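You operate a simulated robot arm through the tools that you are given. There is no shell and no other tool. Be economical: measure what you need, move in short steps, check, and stop when the job is done.

You are at the controls of a simulated robot arm. One attempt, no reset.

Task
Move each folder to the rack slot that bears its word.
Fine: the unmarked slot ends empty.

It is judged by the outcome, as a careful person would: the job done as asked, and still so three seconds after it is handed in. It fails if anything else is knocked over, pushed out of place, dropped, spilled or broken.

Robot
A 7-joint arm with a two-finger parallel gripper, fixed in place. Base frame: the origin is at the foot of the arm, x ahead of it, y to its left, z up; the work surface is at about z = 0. Units: m, rad, N and s.
With the tool pointing down near the work surface it reaches from about 0.24 to 0.62 m from the base axis. Its first joint turns from -1.152 to 1.152 rad. Payload 2.6 kg.
The TCP is the grasp point between the finger pads, 0.03 m short of the fingertips. In the tool frame z runs along the fingers and y along their closing line. The gripper opens to 0.094 m. The fingers are 0.028 m wide and 0.01 m thick; the gripper's body (0.05 by 0.096 m) begins 0.055 m behind the TCP.
Orientation is told as [roll, pitch, yaw] about the base's x, y, z axes, in that order, counted from this pose: with the fingers straight down and closing along the base's y, the tool's x points along the base's -x, its y along +y and its z along -z.

Tools
- The arm moves only by the tool jog_arm. Its argument "deltas" is a list that holds one entry, the list of rows, each a list of 7 numbers: the turn, a rotation vector about the tool's x, y, z in rad, then the shift along the tool's x, y, z in m, then the opening in per cent of the stroke, from 0 (shut) to 100 (fully open). In form: [[[ax, ay, az, dx, dy, dz, gripper], ...]]. A call has 1 to 8 rows; each row shifts and turns the commanded pose from where the row before left it, along the tool's axes as they then stand. A row lasts 0.2 s, in which the tool goes at most 0.05 m and 0.15 rad; a call with a longer step from one row to the next is refused whole, and so is a gripper value outside its range. Where a pose cannot be reached the arm comes as near as it can. A force on the tool above 40 N (or 10 N above the force at the start of the call, whichever is more), or a blocked arm, ends the call early, and 0.2 s more pass. The fingers move at their own pace (about 0.072 m/s each) and stop on an object; they squeeze with about 22 N. The grip force told is the motor's: it shows also when the fingers shut on nothing. Time passes only in rows, and 0.2 s behind the last, so rows that do not move let the fingers close. The reply holds the time, the measured pose of the TCP, the force on the tool along the base axes, the opening and the grip force, in the units named above and with some noise, with the torque about the TCP (base axes, N m) and any sound that the robot's microphone picked up, and new pictures: "show" is both (left out), scene, wrist or none.
- Cameras (640 x 400 px; columns grow to the right, rows downward): "scene" is fixed at [0.0473, 0.4713, 0.5361]; the picture's right is [-0.41, -0.91, 0.00], its down [-0.75, 0.34, -0.56] and it looks along [0.51, -0.23, -0.83] (base axes); focal length 313 px, centre (320, 200). "wrist" rides on the gripper at [0.076, 0.014, -0.102] in the tool frame; the picture's right is [-0.18, 0.98, 0.00], its down [-0.75, -0.14, -0.64] and it looks along [-0.63, -0.12, 0.77] (tool axes); focal length 243 px, centre (320, 200). There is no depth. A picture from a camera that has moved, and an enlarged one, comes with that camera's place and axes in the base frame and with its lens.
- close_up(camera, box): a new picture of the part [left, top, right, bottom] of that camera's present view, enlarged. It takes no simulated time.
- sign_off(): hands the job in; it is judged then, once.

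Go step by step. Nothing tells you positions but the pictures and the camera data: compare them with the known pose of the tool, close in by small moves and look again before you grip or let go. The budget is 120 turns and 200 pictures, counting those below and the enlarged ones. Unless the task says otherwise, let go and move clear before handing in, and close with one line.

The tools are called after "Call:" by a JSON object that holds its "method" and its "body". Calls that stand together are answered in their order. jog_arm: Moves the arm, as the interface text tells. Its arguments: {"type":"object","properties":{"deltas":{"type":"array","items":{"type":"array","items":{"type":"array","items":{"type":"number"}}}},"show":{"type":"string","enum":["both","scene","wrist","none"]}},"required":["deltas"]} The other tools are called the same way: close_up (camera, box) takes an enlarged picture of a part of a camera's view; sign_off () hands the job in.

At the start:

```text
time: 0.0
tool_pos: [0.248, 0.3127, 0.2406]
tool_rot: [0.001, -0.001, 0.001]
wrist_force: [0.0, -0.9, -0.1]
torque: [0.0, 0.0, 0.01]
grip_width: 0.0939
gripper_force: 0.2
```

scene: 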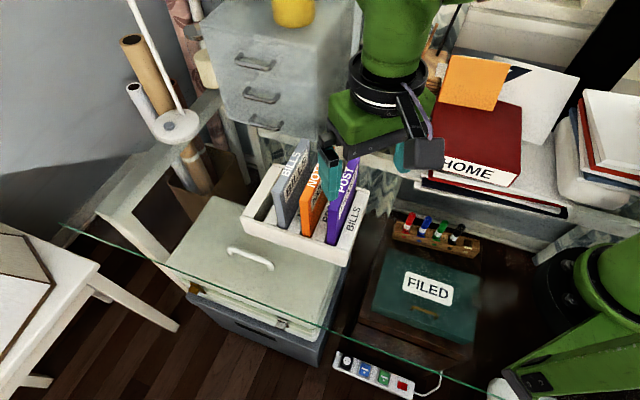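
wrist: 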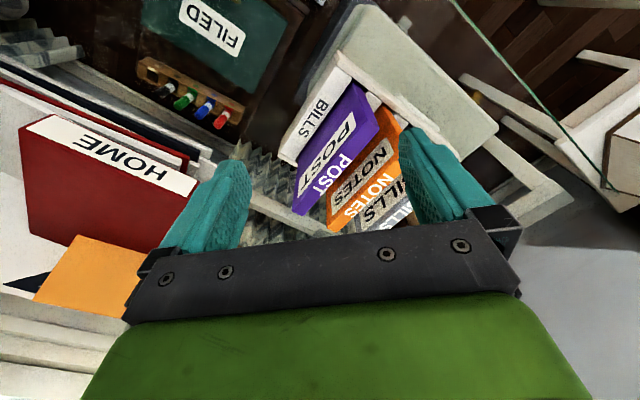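

I see a white rack holding three folders (BILLS grey, NOTES orange, POST purple), with words on the rack slots. I'll enlarge both views to read the labels.

Call:
{"method": "close_up", "body": {"camera": "scene", "box": [220, 120, 400, 280]}}

Call:
{"method": "close_up", "body": {"camera": "wrist", "box": [260, 40, 460, 240]}}

```text
2.50 times, centred on (310, 200) of scene
camera zoom: at [0.0473, 0.4713, 0.5361], right [-0.41, -0.91, 0.0], down [-0.75, 0.34, -0.56], along [0.51, -0.23, -0.83], focal length 782 px, centre (345, 200)
```

zoom: 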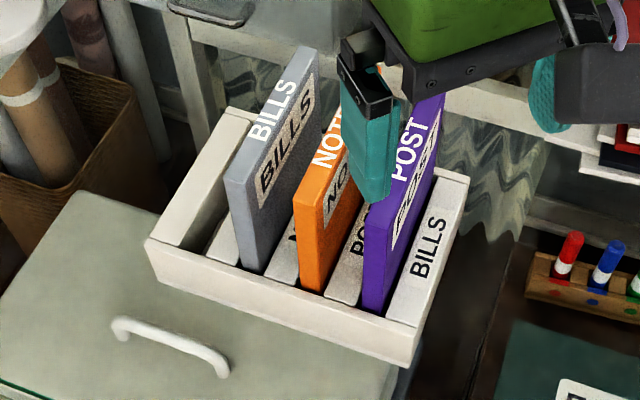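

```text
2.00 times, centred on (360, 140) of wrist
camera zoom: at [0.1718, 0.3276, 0.3437], right [0.18, 0.98, 0.0], down [0.75, -0.14, 0.64], along [0.63, -0.12, -0.77], focal length 485 px, centre (240, 320)
```

zoom: 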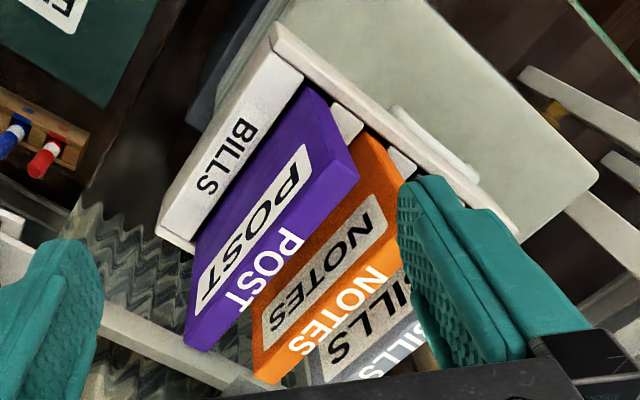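

The rack stands at about 45° on the surface, with its near corner at about (0.23, 0.34). From the left there looks to be one empty slot, then BILLS, NOTES and POST. I'll raise the tool, yaw it into line with the rack and back off to read all the labels.

Call:
{"method": "jog_arm", "body": {"deltas": [[[0, 0, 0.1292, 0, 0, -0.012, 100], [0, 0, 0.1292, 0, 0, -0.012, 100], [0, 0, 0.1292, 0, 0, -0.012, 100], [0, 0, 0.1292, 0, 0, -0.012, 100], [0, 0, 0.1292, 0, 0, -0.006, 100], [0, 0, 0.1292, 0, 0, -0.006, 100], [0, 0, 0, 0.03, 0.035, 0, 100], [0, 0, 0, 0.03, 0.035, 0, 100]]]}}

```text
time: 1.8
tool_pos: [0.2554, 0.4047, 0.3028]
tool_rot: [0.001, 0.001, -0.778]
wrist_force: [0.0, 0.7, 0.5]
torque: [-0.01, -0.01, -0.02]
grip_width: 0.094
gripper_force: 0.1
camera wrist: at [0.2099, 0.4679, 0.4039], right [0.82, 0.57, 0.0], down [0.44, -0.63, 0.64], along [0.37, -0.53, -0.77], focal length 243 px, centre (320, 200)
```

scene: 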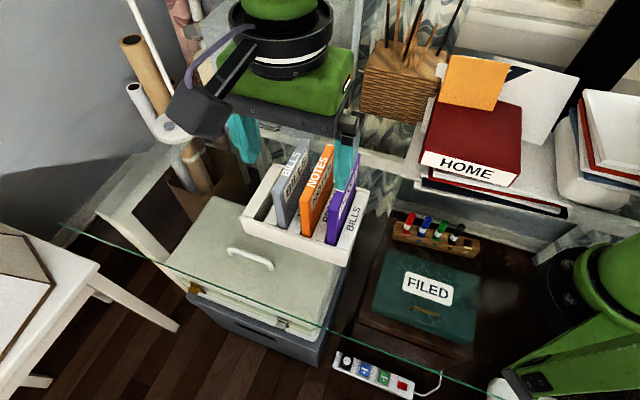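
wrist: 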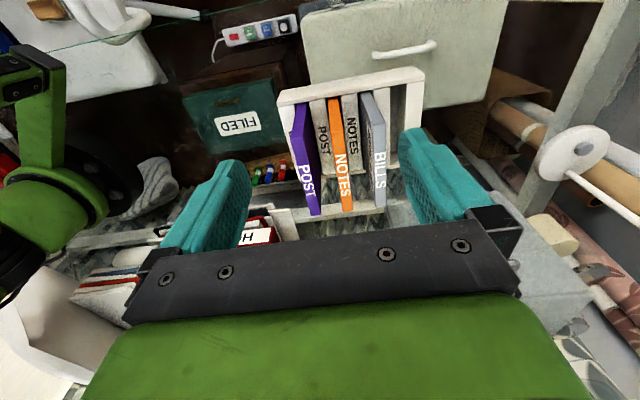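

The tool is now in line with the rack. I'll enlarge the rack in both views to read every label.

Call:
{"method": "close_up", "body": {"camera": "wrist", "box": [265, 55, 435, 225]}}

Call:
{"method": "close_up", "body": {"camera": "scene", "box": [230, 125, 380, 275]}}

```text
2.35 times, centred on (350, 140) of wrist
camera zoom: at [0.2099, 0.4679, 0.4039], right [0.82, 0.57, 0.0], down [0.44, -0.63, 0.64], along [0.37, -0.53, -0.77], focal length 571 px, centre (249, 341)
```

zoom: 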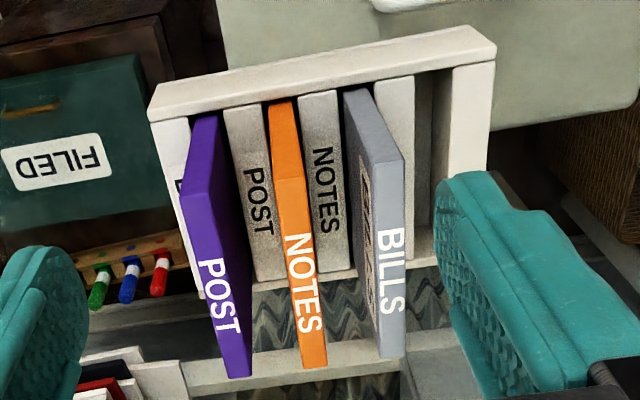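

```text
2.67 times, centred on (305, 200) of scene
camera zoom: at [0.0473, 0.4712, 0.5361], right [-0.41, -0.91, 0.0], down [-0.75, 0.34, -0.56], along [0.51, -0.23, -0.83], focal length 835 px, centre (360, 200)
```

zoom: 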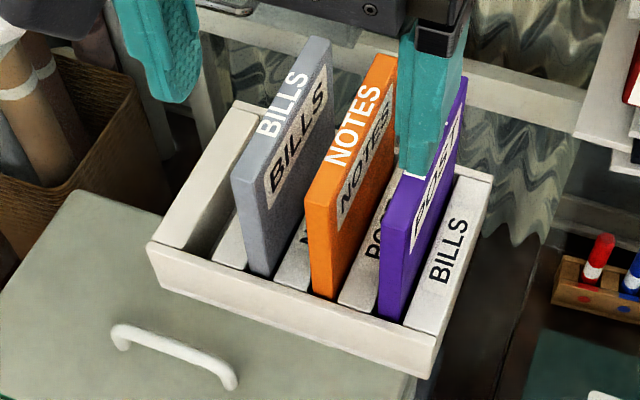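

Each label sits on the block beside its slot. By the blocks, the slots from the right end are BILLS, POST, NOTES and unmarked, centred at u ≈ 0.432, 0.477, 0.523 and 0.568 along the rack's diagonal (u = (x+y)/√2). Every folder is one slot too far along or misplaced, so I'll park BILLS in the blank slot, shift NOTES and POST over, then move BILLS to the end. First I'll hover over BILLS.

Call:
{"method": "jog_arm", "body": {"deltas": [[[0, 0, 0.007, -0.0325, 0.0188, 0, 43], [0, 0, 0, -0.0325, 0.0188, 0, 43], [0, 0, 0, -0.0326, 0.0189, 0, 43], [0, 0, 0, 0, 0, 0.037, 43], [0, 0, 0, 0, 0, 0.037, 43], [0, 0, 0, 0, 0, 0.036, 43]]]}}

```text
time: 3.2
tool_pos: [0.3621, 0.3783, 0.1924]
tool_rot: [0.001, 0.001, -0.782]
wrist_force: [0.0, -1.2, 0.1]
torque: [-0.05, -0.01, -0.01]
grip_width: 0.0404
gripper_force: 0.0
camera wrist: at [0.3185, 0.442, 0.2952], right [0.82, 0.57, 0.0], down [0.43, -0.63, 0.64], along [0.36, -0.53, -0.77], focal length 243 px, centre (320, 200)
```

scene: 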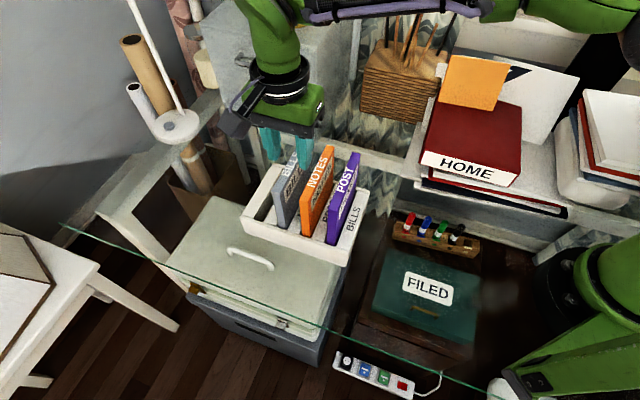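
wrist: 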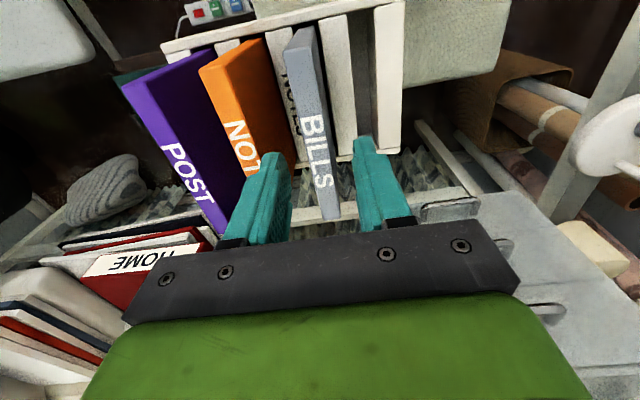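

The fingers straddle BILLS and are clear of NOTES. I'll lower to z ≈ 0.127 and close.

Call:
{"method": "jog_arm", "body": {"deltas": [[[0, 0, 0.003, 0, 0, 0.033, 43], [0, 0, 0, 0, 0, 0.033, 43], [0, 0, 0, 0, 0, 0, 43], [0, 0, 0, 0, 0, 0, 0], [0, 0, 0, 0, 0, 0, 0]]]}}

```text
time: 4.4
tool_pos: [0.3648, 0.3778, 0.1263]
tool_rot: [0.0, 0.0, -0.784]
wrist_force: [0.8, 0.3, -0.2]
torque: [0.02, 0.0, 0.01]
grip_width: 0.019
gripper_force: 22.2
camera wrist: at [0.3194, 0.4413, 0.2277], right [0.82, 0.57, 0.0], down [0.43, -0.63, 0.64], along [0.36, -0.53, -0.77], focal length 243 px, centre (320, 200)
```

scene: 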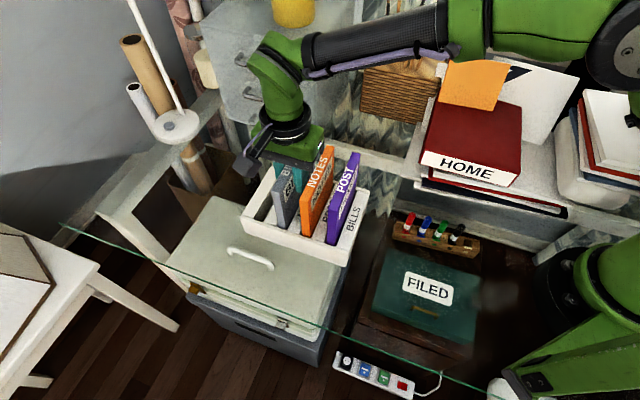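
wrist: 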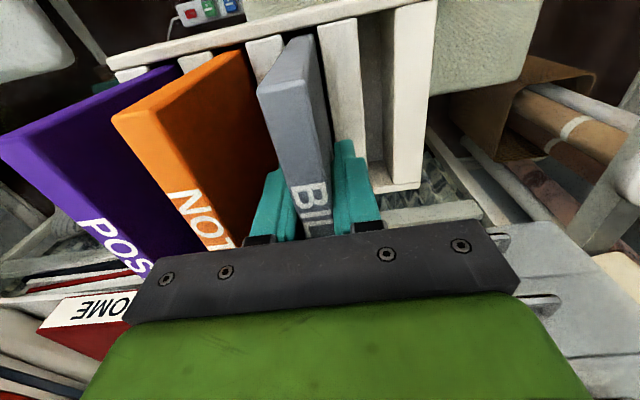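

BILLS is gripped and is 19 mm thick. I'll lift it gently and check that it comes clear.

Call:
{"method": "jog_arm", "body": {"deltas": [[[0, 0, 0, 0, 0, -0.01, 0], [0, 0, 0, 0, 0, -0.02, 0], [0, 0, 0, 0, 0, -0.02, 0], [0, 0, 0, 0, 0, -0.03, 0]]]}}

Call:
{"method": "close_up", "body": {"camera": "scene", "box": [230, 125, 380, 275]}}

```text
time: 5.4
tool_pos: [0.364, 0.376, 0.206]
tool_rot: [0.0, 0.0, -0.786]
wrist_force: [-0.6, 0.6, -0.8]
torque: [0.0, 0.03, 0.0]
grip_width: 0.0187
gripper_force: 22.6
camera wrist: at [0.3195, 0.4398, 0.3084], right [0.82, 0.57, 0.0], down [0.43, -0.63, 0.64], along [0.36, -0.53, -0.77], focal length 243 px, centre (320, 200)
```

scene: 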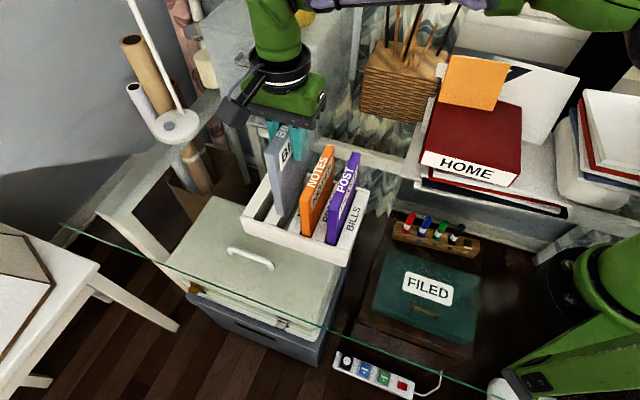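
wrist: 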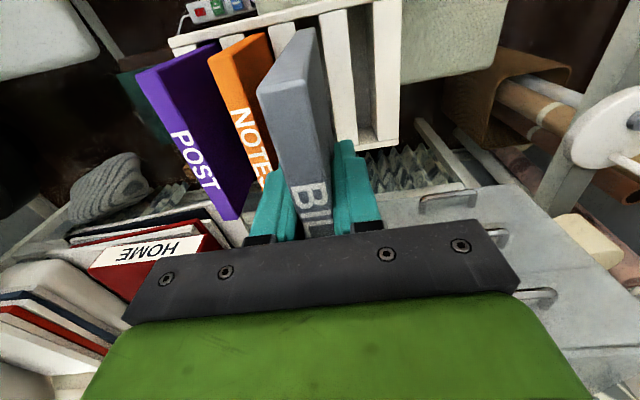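

```text
2.67 times, centred on (305, 200) of scene
camera zoom: at [0.0473, 0.4713, 0.5361], right [-0.41, -0.91, 0.0], down [-0.75, 0.34, -0.56], along [0.51, -0.23, -0.83], focal length 835 px, centre (360, 200)
```

zoom: 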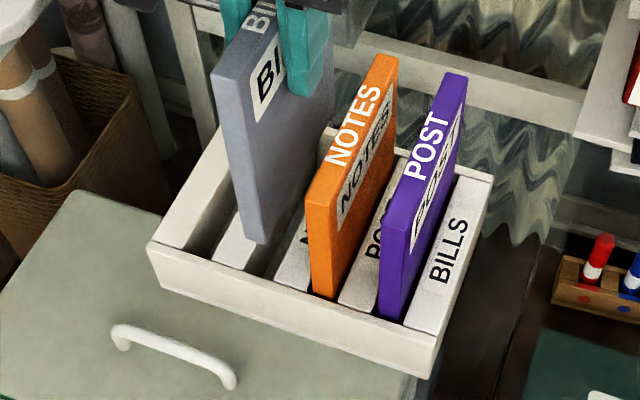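

It is clear of the rim, with its bottom at about z 0.09. I'll move one pitch over to the blank slot and inspect the alignment.

Call:
{"method": "jog_arm", "body": {"deltas": [[[0, 0, 0, 0, 0.0225, 0, 0], [0, 0, 0, 0, 0.0225, 0, 0], [0, 0, 0, 0, 0, 0.02, 0]]], "show": "none"}}

Call:
{"method": "close_up", "body": {"camera": "scene", "box": [220, 145, 320, 245]}}

Call:
{"method": "close_up", "body": {"camera": "wrist", "box": [150, 0, 390, 240]}}

```text
time: 6.2
tool_pos: [0.3957, 0.4071, 0.1848]
tool_rot: [0.0, 0.0, -0.787]
wrist_force: [0.4, 0.6, -0.4]
torque: [0.01, 0.03, -0.01]
grip_width: 0.019
gripper_force: 21.9
```

```text
4.00 times, centred on (270, 195) of scene
camera zoom: at [0.0473, 0.4713, 0.5361], right [-0.41, -0.91, 0.0], down [-0.75, 0.34, -0.56], along [0.51, -0.23, -0.83], focal length 1252 px, centre (520, 220)
```

zoom: 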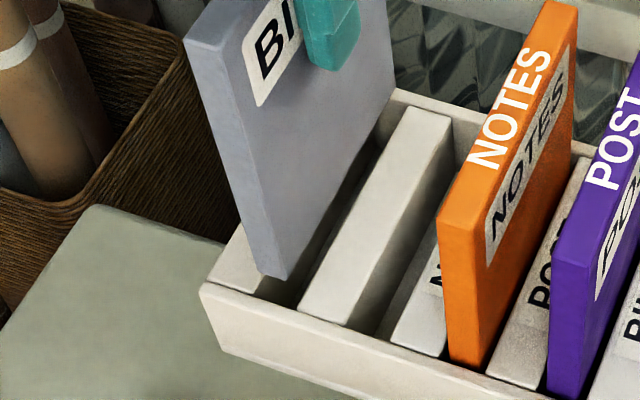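

```text
1.67 times, centred on (270, 120) of wrist
camera zoom: at [0.3517, 0.4724, 0.2876], right [0.82, 0.57, 0.0], down [0.43, -0.63, 0.64], along [0.36, -0.53, -0.77], focal length 404 px, centre (403, 333)
```

zoom: 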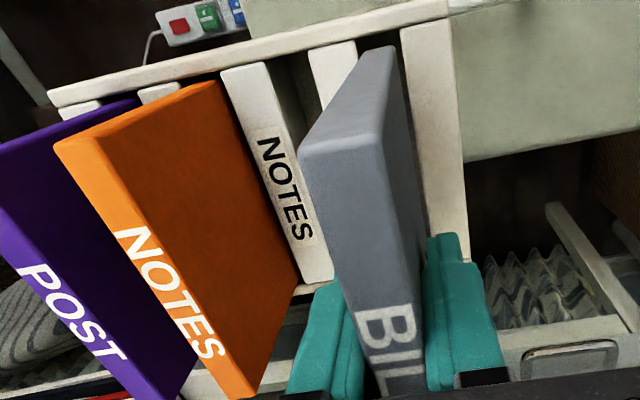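

The folder's bottom lines up with the blank slot to within about 1 mm. I'll shift it +1 mm and lower part-way.

Call:
{"method": "jog_arm", "body": {"deltas": [[[0, 0, 0, 0, 0.001, 0.01, 0], [0, 0, 0, 0, 0, 0.015, 0], [0, 0, 0, 0, 0, 0.01, 0]]], "show": "none"}}

Call:
{"method": "close_up", "body": {"camera": "scene", "box": [220, 145, 320, 245]}}

```text
time: 7.0
tool_pos: [0.3954, 0.4083, 0.1502]
tool_rot: [0.002, 0.001, -0.782]
wrist_force: [0.4, 0.9, -0.2]
torque: [0.0, 0.04, 0.0]
grip_width: 0.019
gripper_force: 21.8
```

```text
4.00 times, centred on (270, 195) of scene
camera zoom: at [0.0473, 0.4713, 0.5361], right [-0.41, -0.91, 0.0], down [-0.75, 0.34, -0.56], along [0.51, -0.23, -0.83], focal length 1252 px, centre (520, 220)
```

zoom: 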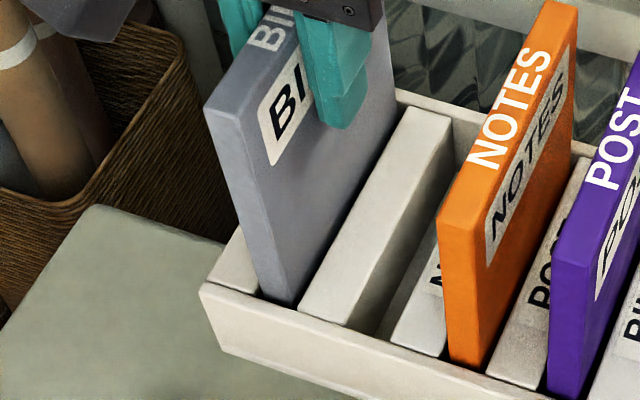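

It is sliding into the slot with no force. I'll lower it the rest of the way.

Call:
{"method": "jog_arm", "body": {"deltas": [[[0, 0, 0, 0, 0, 0.012, 0], [0, 0, 0, 0, 0, 0.01, 0], [0, 0, 0, 0, 0, 0.002, 0]]], "show": "none"}}

Call:
{"method": "close_up", "body": {"camera": "scene", "box": [220, 145, 320, 245]}}

```text
time: 7.8
tool_pos: [0.3951, 0.4082, 0.1261]
tool_rot: [0.0, -0.001, -0.783]
wrist_force: [0.6, 0.2, -1.0]
torque: [0.02, -0.01, 0.01]
grip_width: 0.0188
gripper_force: 21.5
```

```text
4.00 times, centred on (270, 195) of scene
camera zoom: at [0.0473, 0.4713, 0.5361], right [-0.41, -0.91, 0.0], down [-0.75, 0.34, -0.56], along [0.51, -0.23, -0.83], focal length 1252 px, centre (520, 220)
```

zoom: 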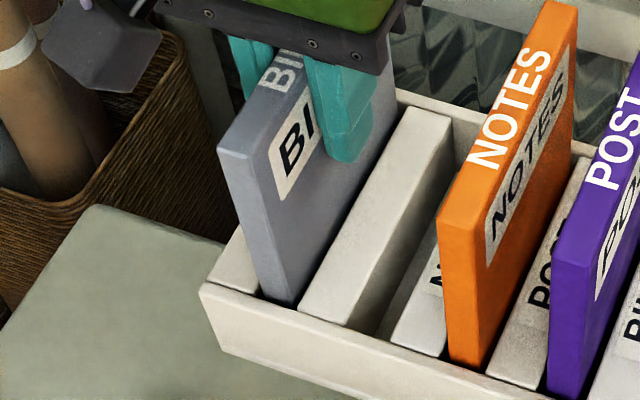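

It's seated. I'll release, rise and hover over NOTES.

Call:
{"method": "jog_arm", "body": {"deltas": [[[0, 0, 0, 0, 0, 0, 43], [0, 0, 0, 0, 0, 0, 43], [0, 0, 0, 0, 0, -0.04, 43], [0, 0, 0, 0, 0, -0.04, 43], [0, 0, 0, 0, -0.0455, 0, 43], [0, 0, 0, 0, -0.0455, 0, 43], [0, 0, 0, 0, 0, 0.02, 43]]]}}

Call:
{"method": "close_up", "body": {"camera": "wrist", "box": [200, 0, 440, 240]}}

```text
time: 9.4
tool_pos: [0.3312, 0.3451, 0.1886]
tool_rot: [0.003, 0.001, -0.783]
wrist_force: [0.2, 0.8, 0.2]
torque: [0.0, 0.02, 0.01]
grip_width: 0.0403
gripper_force: 0.1
camera wrist: at [0.287, 0.4093, 0.29], right [0.82, 0.57, 0.0], down [0.43, -0.63, 0.64], along [0.36, -0.53, -0.77], focal length 243 px, centre (320, 200)
```

scene: 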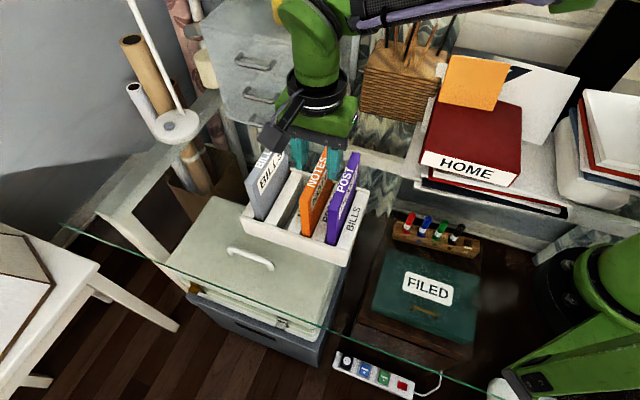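
wrist: 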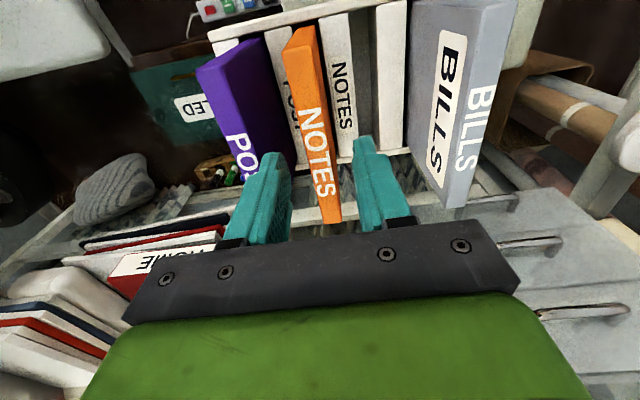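

```text
1.67 times, centred on (320, 120) of wrist
camera zoom: at [0.287, 0.4093, 0.29], right [0.82, 0.57, 0.0], down [0.43, -0.63, 0.64], along [0.36, -0.53, -0.77], focal length 404 px, centre (320, 333)
```

zoom: 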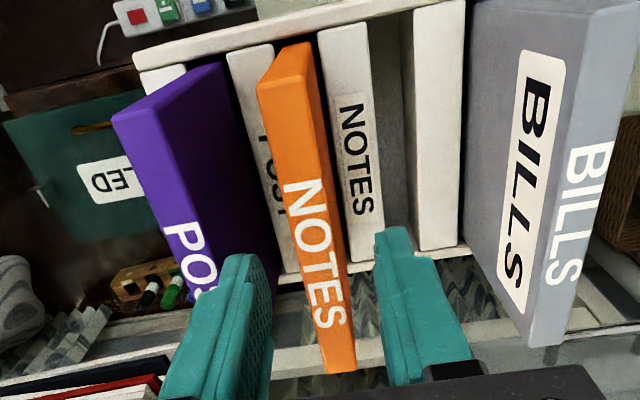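

The fingers straddle NOTES and BILLS stands fine. I'll lower, grip and lift.

Call:
{"method": "jog_arm", "body": {"deltas": [[[0, 0, 0, 0, 0, 0.032, 43], [0, 0, 0, 0, 0, 0.03, 43], [0, 0, 0, 0, 0, 0, 43], [0, 0, 0, 0, 0, 0, 0], [0, 0, 0, 0, 0, 0, 0]]], "show": "wrist"}}

```text
time: 10.6
tool_pos: [0.3286, 0.3467, 0.126]
tool_rot: [-0.001, 0.001, -0.783]
wrist_force: [0.6, -0.2, -0.8]
torque: [-0.02, -0.04, 0.02]
grip_width: 0.0194
gripper_force: 22.6
camera wrist: at [0.2849, 0.4116, 0.2281], right [0.82, 0.57, 0.0], down [0.43, -0.63, 0.64], along [0.36, -0.53, -0.77], focal length 243 px, centre (320, 200)
```

wrist: 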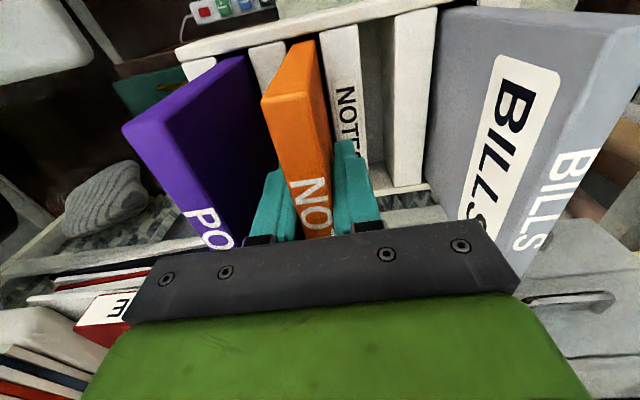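

NOTES is gripped. I'll lift it, shift one pitch over and check the alignment.

Call:
{"method": "jog_arm", "body": {"deltas": [[[0, 0, 0, 0, 0, -0.02, 0], [0, 0, 0, 0, 0, -0.03, 0], [0, 0, 0, 0, 0, -0.03, 0], [0, 0, 0, 0, 0.0228, 0, 0], [0, 0, 0, 0, 0.0228, 0, 0], [0, 0, 0, 0, 0, 0.025, 0]]], "show": "wrist"}}

Call:
{"method": "close_up", "body": {"camera": "scene", "box": [230, 155, 330, 255]}}

```text
time: 12.0
tool_pos: [0.3651, 0.3767, 0.1787]
tool_rot: [-0.001, -0.001, -0.785]
wrist_force: [-0.2, -0.6, -1.2]
torque: [0.0, 0.0, 0.0]
grip_width: 0.0191
gripper_force: 22.5
camera wrist: at [0.3201, 0.4417, 0.2809], right [0.82, 0.57, 0.0], down [0.43, -0.63, 0.64], along [0.36, -0.53, -0.77], focal length 243 px, centre (320, 200)
```

wrist: 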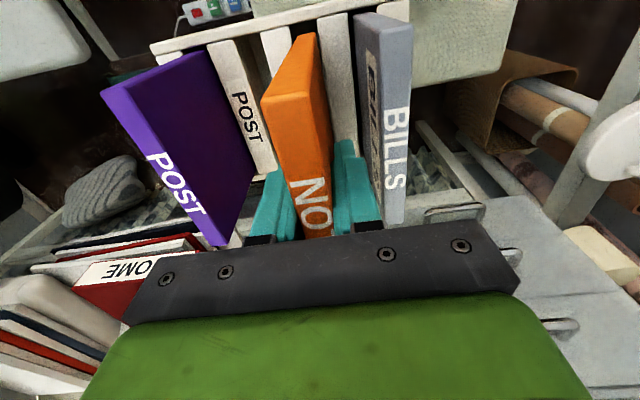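

```text
4.00 times, centred on (280, 205) of scene
camera zoom: at [0.0473, 0.4713, 0.5361], right [-0.41, -0.91, 0.0], down [-0.75, 0.34, -0.56], along [0.51, -0.23, -0.83], focal length 1252 px, centre (480, 180)
```

zoom: 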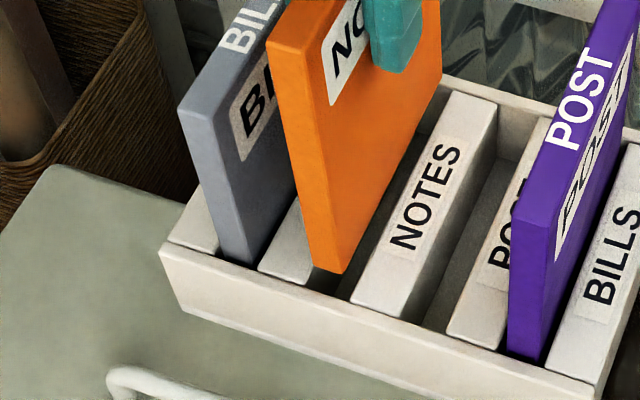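

Alignment over the NOTES slot looks right. I'll lower to near the bottom and watch the force.

Call:
{"method": "jog_arm", "body": {"deltas": [[[0, 0, 0, 0, 0, 0.015, 0], [0, 0, 0, 0, 0, 0.015, 0], [0, 0, 0, 0, 0, 0.012, 0], [0, 0, 0, 0, 0, 0.009, 0]]], "show": "none"}}

Call:
{"method": "close_up", "body": {"camera": "scene", "box": [230, 155, 330, 255]}}

```text
time: 12.8
tool_pos: [0.3645, 0.3798, 0.1441]
tool_rot: [0.01, 0.003, -0.785]
wrist_force: [-3.8, -3.9, 9.0]
torque: [-0.83, 0.02, -0.08]
grip_width: 0.0192
gripper_force: 22.4
stopped in row 4: the force on the tool passed its limit at 52 N (the readings are from after the stop); the commanded pose is now the measured one
```

```text
4.00 times, centred on (280, 205) of scene
camera zoom: at [0.0473, 0.4713, 0.5361], right [-0.41, -0.91, 0.0], down [-0.75, 0.34, -0.56], along [0.51, -0.23, -0.83], focal length 1252 px, centre (480, 180)
```

zoom: 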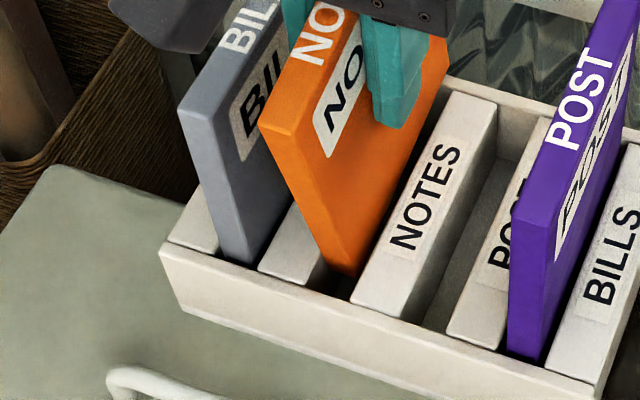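

It touched something and the folder tilted a little in the grip. I'll back up and look again.

Call:
{"method": "jog_arm", "body": {"deltas": [[[0, 0, 0, 0, 0, -0.01, 0], [0, 0, 0, 0, 0, -0.015, 0], [0, 0, 0, 0, 0, -0.02, 0], [0, 0, 0, 0, 0, 0, 0]]]}}

Call:
{"method": "close_up", "body": {"camera": "scene", "box": [220, 125, 340, 245]}}

Call:
{"method": "close_up", "body": {"camera": "wrist", "box": [200, 0, 440, 240]}}

```text
time: 13.8
tool_pos: [0.3634, 0.378, 0.1906]
tool_rot: [0.01, 0.004, -0.783]
wrist_force: [-0.2, -0.3, -0.6]
torque: [0.02, 0.01, -0.03]
grip_width: 0.0192
gripper_force: 22.2
camera wrist: at [0.3195, 0.441, 0.2917], right [0.82, 0.57, 0.01], down [0.43, -0.64, 0.64], along [0.37, -0.52, -0.77], focal length 243 px, centre (320, 200)
```

scene: 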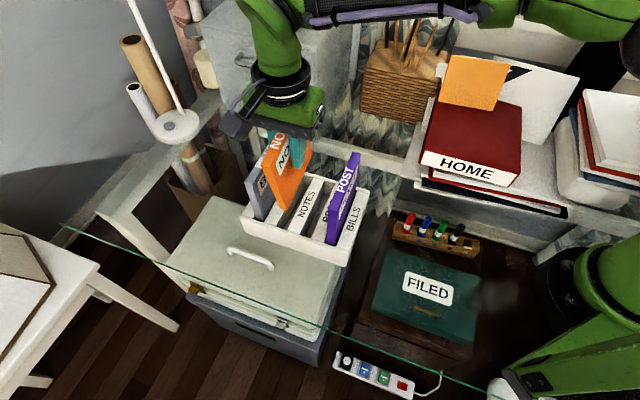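
wrist: 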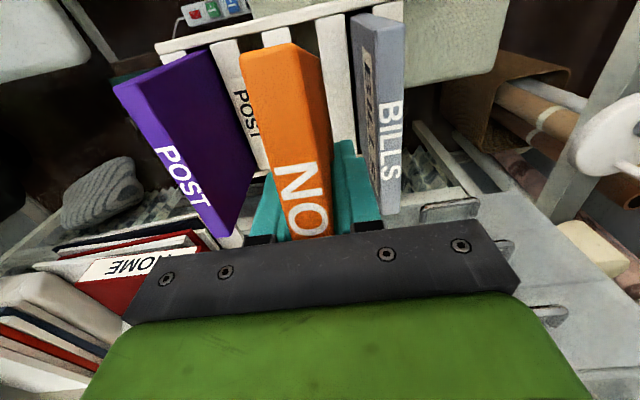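

```text
3.33 times, centred on (280, 185) of scene
camera zoom: at [0.0473, 0.4713, 0.5361], right [-0.41, -0.91, 0.0], down [-0.75, 0.34, -0.56], along [0.51, -0.23, -0.83], focal length 1043 px, centre (453, 250)
```

zoom: 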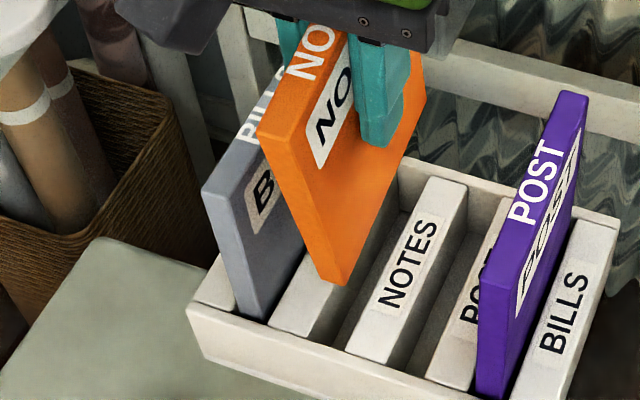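

```text
1.67 times, centred on (320, 120) of wrist
camera zoom: at [0.3195, 0.441, 0.2917], right [0.82, 0.57, 0.01], down [0.43, -0.64, 0.64], along [0.37, -0.52, -0.77], focal length 404 px, centre (320, 333)
```

zoom: 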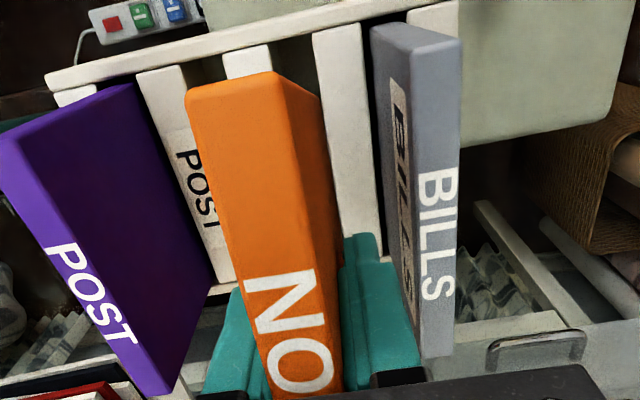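

NOTES caught at its far end because my v position had drifted about 4 mm. It pivoted in the grip in its own plane, near end down by about 0.17 rad, and slid up about 1 cm. I'll tilt the tool to bring it upright again and re-measure.

Call:
{"method": "jog_arm", "body": {"deltas": [[[0, 0, 0, 0, 0, -0.015, 0], [0, 0.08, 0, 0, 0, 0, 0], [-0.01, 0.08, 0, 0, 0, 0, 0], [0, 0, 0, 0, 0, 0, 0]]]}}

Call:
{"method": "close_up", "body": {"camera": "scene", "box": [220, 125, 340, 245]}}

```text
time: 14.8
tool_pos: [0.3643, 0.3787, 0.2044]
tool_rot: [0.022, 0.162, -0.78]
wrist_force: [0.2, -0.1, -0.4]
torque: [0.03, 0.01, 0.01]
grip_width: 0.019
gripper_force: 21.6
camera wrist: at [0.3308, 0.4288, 0.3178], right [0.82, 0.57, -0.01], down [0.49, -0.71, 0.51], along [0.28, -0.42, -0.86], focal length 243 px, centre (320, 200)
```

scene: 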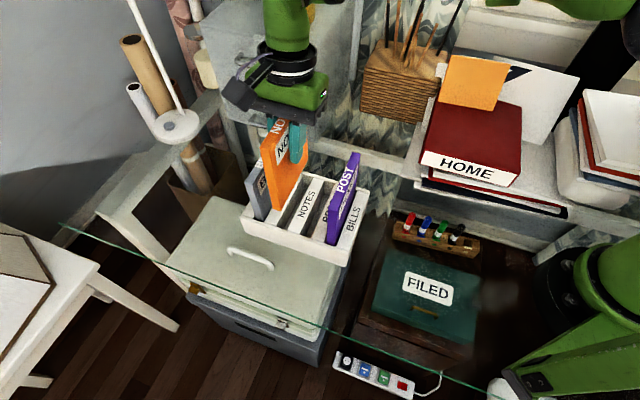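
wrist: 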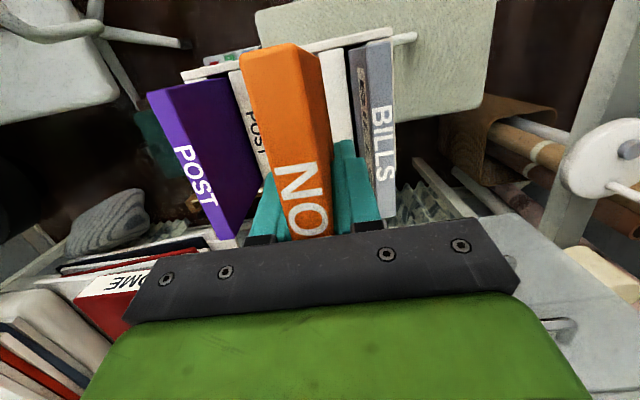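

```text
3.33 times, centred on (280, 185) of scene
camera zoom: at [0.0473, 0.4713, 0.5361], right [-0.41, -0.91, 0.0], down [-0.75, 0.34, -0.56], along [0.51, -0.23, -0.83], focal length 1043 px, centre (453, 250)
```

zoom: 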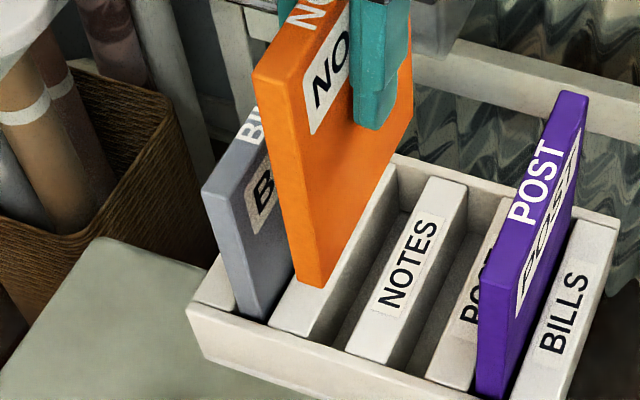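

The tilt is corrected and the near edge projects as vertical. I'll take out the small residual roll, shift slightly toward −u and zoom tightly on the bottom edge against the slot.

Call:
{"method": "jog_arm", "body": {"deltas": [[[0.022, 0, 0, 0, -0.002, 0, 0], [0, 0, 0, 0, 0, 0, 0]]], "show": "none"}}

Call:
{"method": "close_up", "body": {"camera": "scene", "box": [240, 175, 320, 255]}}

Call:
{"method": "close_up", "body": {"camera": "scene", "box": [230, 115, 330, 215]}}

```text
time: 15.4
tool_pos: [0.3637, 0.3762, 0.2038]
tool_rot: [-0.003, 0.163, -0.783]
wrist_force: [-0.4, 0.0, -2.1]
torque: [0.0, -0.01, 0.0]
grip_width: 0.0187
gripper_force: 21.9
```

```text
5.00 times, centred on (280, 215) of scene
camera zoom: at [0.0473, 0.4713, 0.5361], right [-0.41, -0.91, 0.0], down [-0.75, 0.34, -0.56], along [0.51, -0.23, -0.83], focal length 1565 px, centre (520, 125)
```

zoom: 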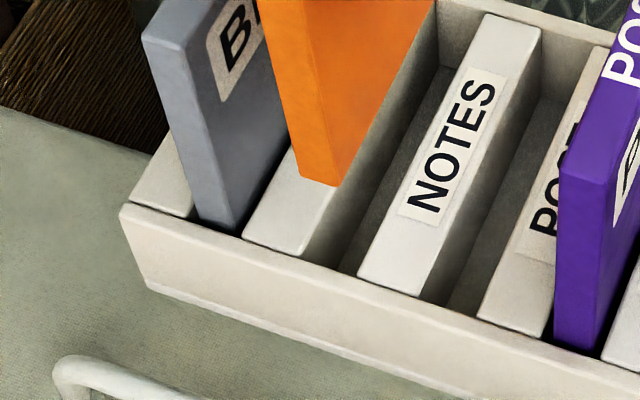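

```text
4.00 times, centred on (280, 165) of scene
camera zoom: at [0.0473, 0.4713, 0.5361], right [-0.41, -0.91, 0.0], down [-0.75, 0.34, -0.56], along [0.51, -0.23, -0.83], focal length 1252 px, centre (480, 340)
```

zoom: 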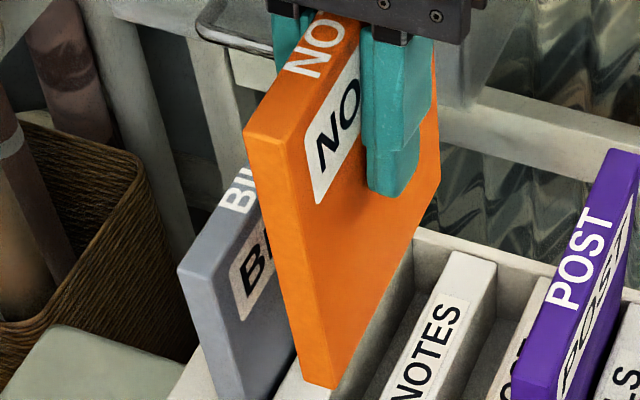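

The height uncertainty couples with v here, so I'll lower to just above the rim, where parallax vanishes, and compare again.

Call:
{"method": "jog_arm", "body": {"deltas": [[[0, 0, 0, -0.001, 0, 0.015, 0], [0, 0, 0, -0.0015, 0, 0.0145, 0], [0, 0, 0, 0, 0, 0, 0]]], "show": "none"}}

Call:
{"method": "close_up", "body": {"camera": "scene", "box": [240, 175, 320, 255]}}

Call:
{"method": "close_up", "body": {"camera": "scene", "box": [260, 135, 340, 215]}}

```text
time: 16.2
tool_pos: [0.3593, 0.3781, 0.1744]
tool_rot: [-0.001, 0.164, -0.782]
wrist_force: [0.0, 0.8, -0.8]
torque: [-0.02, 0.0, -0.02]
grip_width: 0.0189
gripper_force: 21.7
```

```text
5.00 times, centred on (280, 215) of scene
camera zoom: at [0.0473, 0.4713, 0.5361], right [-0.41, -0.91, 0.0], down [-0.75, 0.34, -0.56], along [0.51, -0.23, -0.83], focal length 1565 px, centre (520, 125)
```

zoom: 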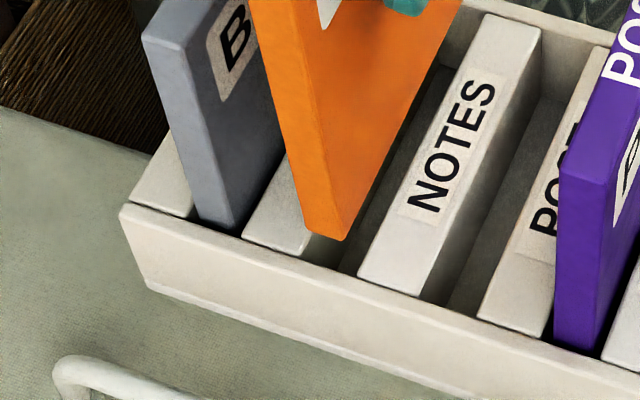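

```text
5.00 times, centred on (300, 175) of scene
camera zoom: at [0.0473, 0.4713, 0.5361], right [-0.41, -0.91, 0.0], down [-0.75, 0.34, -0.56], along [0.51, -0.23, -0.83], focal length 1565 px, centre (420, 325)
```

zoom: 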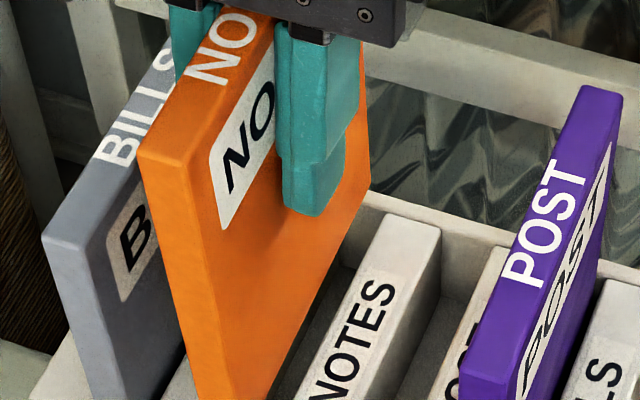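

The position looks close in u and v. I'll lower another 13 mm to rim level and look again.

Call:
{"method": "jog_arm", "body": {"deltas": [[[0, 0, 0, -0.0021, 0, 0.0128, 0], [0, 0, 0, 0, 0, 0, 0]]], "show": "none"}}

Call:
{"method": "close_up", "body": {"camera": "scene", "box": [250, 195, 310, 255]}}

Call:
{"method": "close_up", "body": {"camera": "wrist", "box": [200, 0, 440, 240]}}

```text
time: 16.8
tool_pos: [0.3605, 0.3784, 0.1622]
tool_rot: [-0.003, 0.162, -0.781]
wrist_force: [-0.4, 0.9, -0.4]
torque: [-0.01, 0.03, 0.02]
grip_width: 0.0192
gripper_force: 22.3
```

```text
6.67 times, centred on (280, 225) of scene
camera zoom: at [0.0473, 0.4713, 0.5361], right [-0.41, -0.91, 0.0], down [-0.75, 0.34, -0.56], along [0.51, -0.23, -0.83], focal length 2086 px, centre (587, 33)
```

zoom: 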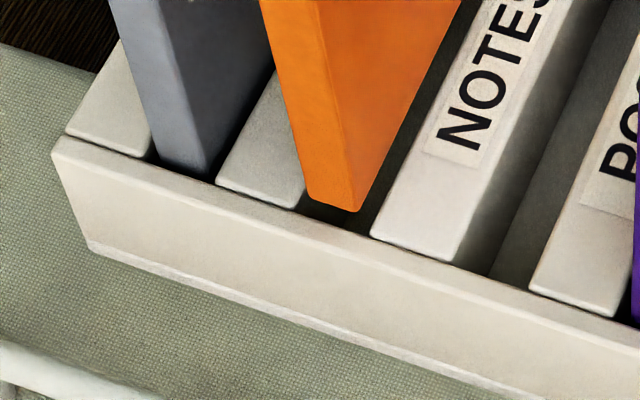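

```text
1.67 times, centred on (320, 120) of wrist
camera zoom: at [0.3286, 0.4304, 0.2747], right [0.82, 0.57, -0.03], down [0.5, -0.7, 0.51], along [0.27, -0.44, -0.86], focal length 404 px, centre (320, 333)
```

zoom: 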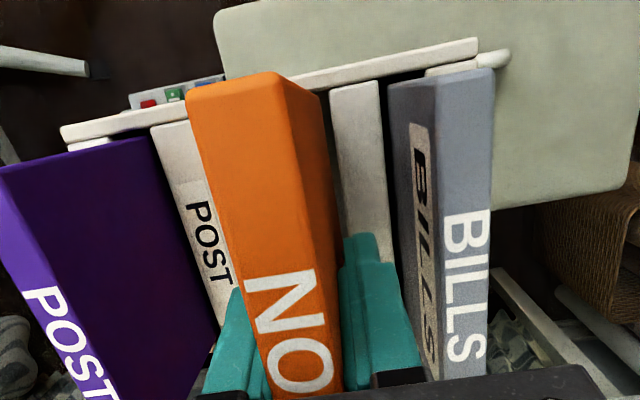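

The bottom edge is centred in the slot in u, with about 2 mm to the front wall. I'll lower in small checked steps.

Call:
{"method": "jog_arm", "body": {"deltas": [[[0, 0, 0, -0.0008, 0, 0.0049, 0], [0, 0, 0, -0.0008, 0, 0.0049, 0], [0, 0, 0, -0.0008, 0, 0.0049, 0]]], "show": "none"}}

Call:
{"method": "close_up", "body": {"camera": "scene", "box": [240, 155, 330, 245]}}

```text
time: 17.6
tool_pos: [0.3613, 0.3786, 0.1468]
tool_rot: [-0.001, 0.162, -0.782]
wrist_force: [0.5, -0.9, -0.8]
torque: [0.0, -0.01, -0.05]
grip_width: 0.0188
gripper_force: 21.9
```

```text
4.44 times, centred on (285, 200) of scene
camera zoom: at [0.0473, 0.4713, 0.5361], right [-0.41, -0.91, 0.0], down [-0.75, 0.34, -0.56], along [0.51, -0.23, -0.83], focal length 1391 px, centre (476, 200)
```

zoom: 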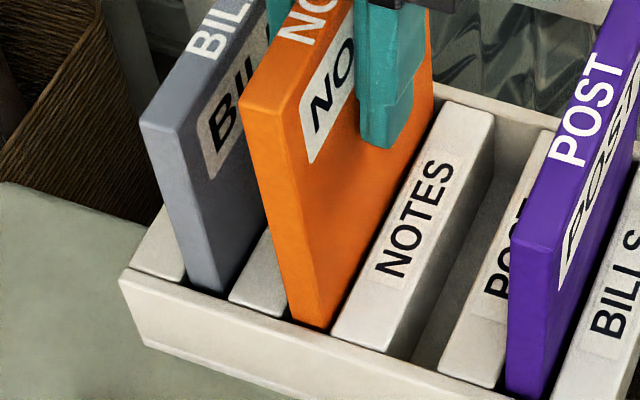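

No force, and it's inside the slot. I'll continue down.

Call:
{"method": "jog_arm", "body": {"deltas": [[[0, 0, 0, -0.0008, 0, 0.0049, 0], [0, 0, 0, -0.0008, 0, 0.0049, 0], [0, 0, 0, -0.0008, 0, 0.0049, 0]]], "show": "none"}}

Call:
{"method": "close_up", "body": {"camera": "scene", "box": [240, 155, 330, 245]}}

```text
time: 18.4
tool_pos: [0.3606, 0.3791, 0.1305]
tool_rot: [-0.001, 0.164, -0.784]
wrist_force: [-0.9, -0.3, -2.1]
torque: [0.02, 0.01, 0.02]
grip_width: 0.0189
gripper_force: 22.2
```

```text
4.44 times, centred on (285, 200) of scene
camera zoom: at [0.0473, 0.4713, 0.5361], right [-0.41, -0.91, 0.0], down [-0.75, 0.34, -0.56], along [0.51, -0.23, -0.83], focal length 1391 px, centre (476, 200)
```

zoom: 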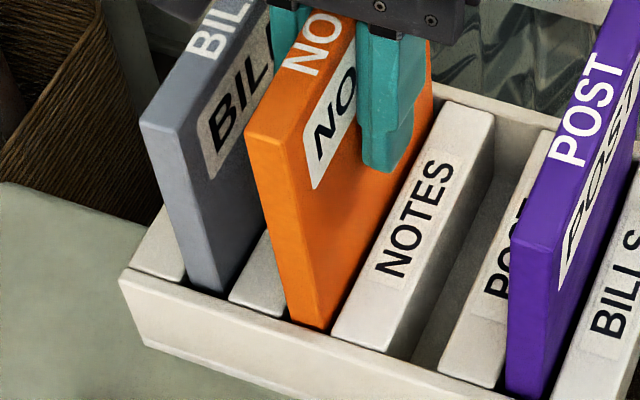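

About 1 cm remains by comparison with the neighbours. I'll continue in small steps.

Call:
{"method": "jog_arm", "body": {"deltas": [[[0, 0, 0, -0.0008, 0, 0.0049, 0], [0, 0, 0, -0.0006, 0, 0.0034, 0], [0, 0, 0, 0, 0, 0, 0]]], "show": "none"}}

Call:
{"method": "close_up", "body": {"camera": "scene", "box": [240, 155, 330, 245]}}

```text
time: 19.2
tool_pos: [0.3621, 0.3786, 0.1225]
tool_rot: [-0.002, 0.163, -0.782]
wrist_force: [-0.5, 0.7, -1.2]
torque: [0.01, -0.01, 0.01]
grip_width: 0.0191
gripper_force: 21.9
```

```text
4.44 times, centred on (285, 200) of scene
camera zoom: at [0.0473, 0.4713, 0.5361], right [-0.41, -0.91, 0.0], down [-0.75, 0.34, -0.56], along [0.51, -0.23, -0.83], focal length 1391 px, centre (476, 200)
```

zoom: 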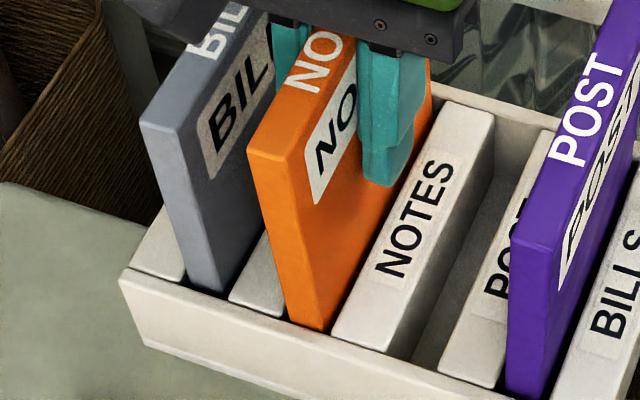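

Nearly seated, so 5 mm more.

Call:
{"method": "jog_arm", "body": {"deltas": [[[0, 0, 0, -0.0004, 0, 0.0025, 0], [0, 0, 0, -0.0004, 0, 0.0025, 0], [0, 0, 0, 0, 0, 0, 0]]], "show": "none"}}

Call:
{"method": "close_up", "body": {"camera": "scene", "box": [240, 155, 330, 245]}}

```text
time: 20.0
tool_pos: [0.3608, 0.3768, 0.1181]
tool_rot: [-0.001, 0.162, -0.782]
wrist_force: [1.2, -0.6, -1.0]
torque: [0.01, 0.02, -0.02]
grip_width: 0.0192
gripper_force: 21.8
```

```text
4.44 times, centred on (285, 200) of scene
camera zoom: at [0.0473, 0.4713, 0.5361], right [-0.41, -0.91, 0.0], down [-0.75, 0.34, -0.56], along [0.51, -0.23, -0.83], focal length 1391 px, centre (476, 200)
```

zoom: 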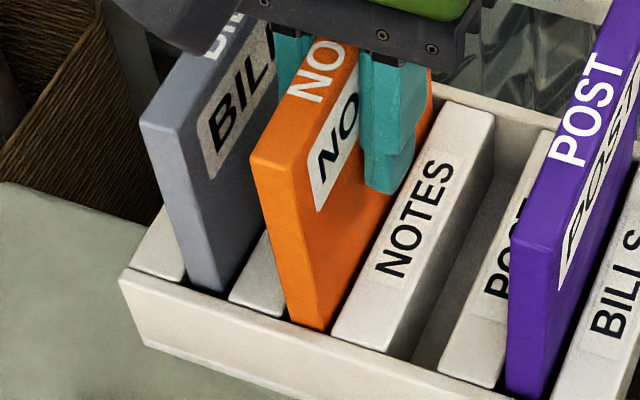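

I'll go down 2 mm more, then open the fingers to 43%.

Call:
{"method": "jog_arm", "body": {"deltas": [[[0, 0, 0, -0.0004, 0, 0.002, 0], [0, 0, 0, 0, 0, 0, 0], [0, 0, 0, 0, 0, 0, 43], [0, 0, 0, 0, 0, 0, 43]]], "show": "none"}}

Call:
{"method": "close_up", "body": {"camera": "scene", "box": [240, 155, 330, 245]}}

```text
time: 21.0
tool_pos: [0.3602, 0.3786, 0.1164]
tool_rot: [-0.001, 0.165, -0.782]
wrist_force: [-0.4, 0.0, -0.8]
torque: [-0.02, -0.04, 0.01]
grip_width: 0.0403
gripper_force: 0.1
```

```text
4.44 times, centred on (285, 200) of scene
camera zoom: at [0.0473, 0.4713, 0.5361], right [-0.41, -0.91, 0.0], down [-0.75, 0.34, -0.56], along [0.51, -0.23, -0.83], focal length 1391 px, centre (476, 200)
```

zoom: 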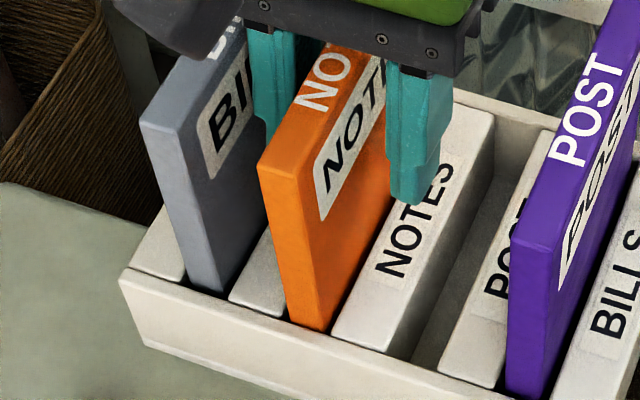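

NOTES is seated. I'll rise, level the tool and hover over POST.

Call:
{"method": "jog_arm", "body": {"deltas": [[[0, 0, 0, 0.005, 0, -0.0296, 43], [0, 0, 0, 0.005, 0, -0.0296, 43], [0, 0, 0, 0.005, 0, -0.0296, 43], [0, -0.082, 0.003, 0, 0, 0, 43], [0, -0.081, 0, 0, 0, 0, 43], [0, 0, 0, 0, -0.0455, 0, 43], [0, 0, 0, 0, -0.0455, 0, 43], [0, 0, 0, 0, 0, 0.02, 43]]]}}

Call:
{"method": "close_up", "body": {"camera": "wrist", "box": [200, 0, 440, 240]}}

```text
time: 22.8
tool_pos: [0.297, 0.3121, 0.1851]
tool_rot: [-0.003, 0.0, -0.784]
wrist_force: [0.2, -0.3, 0.1]
torque: [-0.06, 0.0, -0.01]
grip_width: 0.0405
gripper_force: 0.2
camera wrist: at [0.2519, 0.3781, 0.287], right [0.83, 0.56, 0.0], down [0.43, -0.63, 0.64], along [0.36, -0.53, -0.77], focal length 243 px, centre (320, 200)
```

scene: 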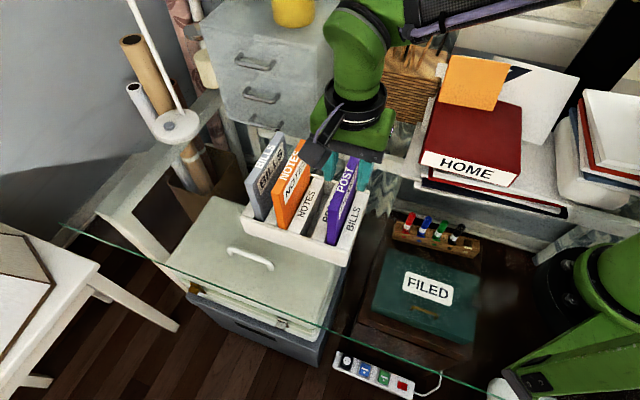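
wrist: 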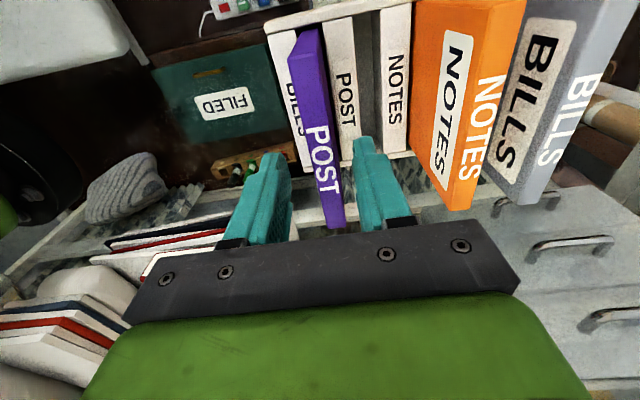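

```text
1.67 times, centred on (320, 120) of wrist
camera zoom: at [0.2519, 0.3781, 0.287], right [0.83, 0.56, 0.0], down [0.43, -0.63, 0.64], along [0.36, -0.53, -0.77], focal length 404 px, centre (320, 333)
```

zoom: 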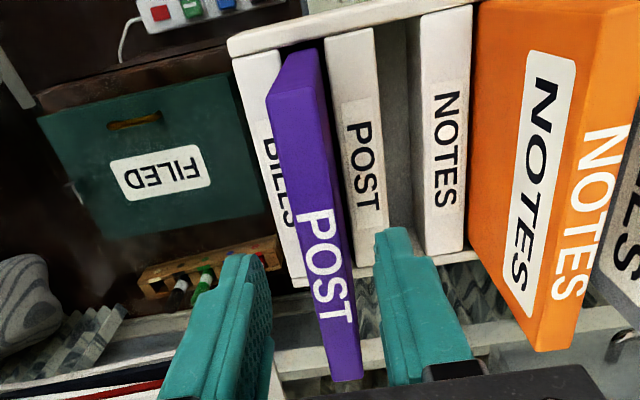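

The fingers straddle POST. I'll shift +1.5 mm, lower and grip.

Call:
{"method": "jog_arm", "body": {"deltas": [[[0.0, 0, 0, 0, 0.0015, 0.03, 43], [0, 0, 0, 0, 0, 0.029, 43], [0, 0, 0, 0, 0, 0, 43], [0, 0, 0, 0, 0, 0, 0], [0, 0, 0, 0, 0, 0, 0], [0, 0, 0, 0, 0, 0, 0]]], "show": "scene"}}

```text
time: 24.2
tool_pos: [0.2961, 0.3168, 0.1252]
tool_rot: [-0.003, 0.001, -0.785]
wrist_force: [-0.9, -0.5, 0.1]
torque: [0.01, 0.01, 0.0]
grip_width: 0.019
gripper_force: 21.9
```

scene: 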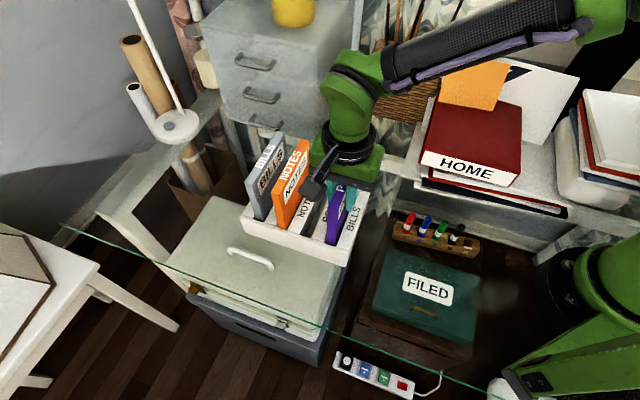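

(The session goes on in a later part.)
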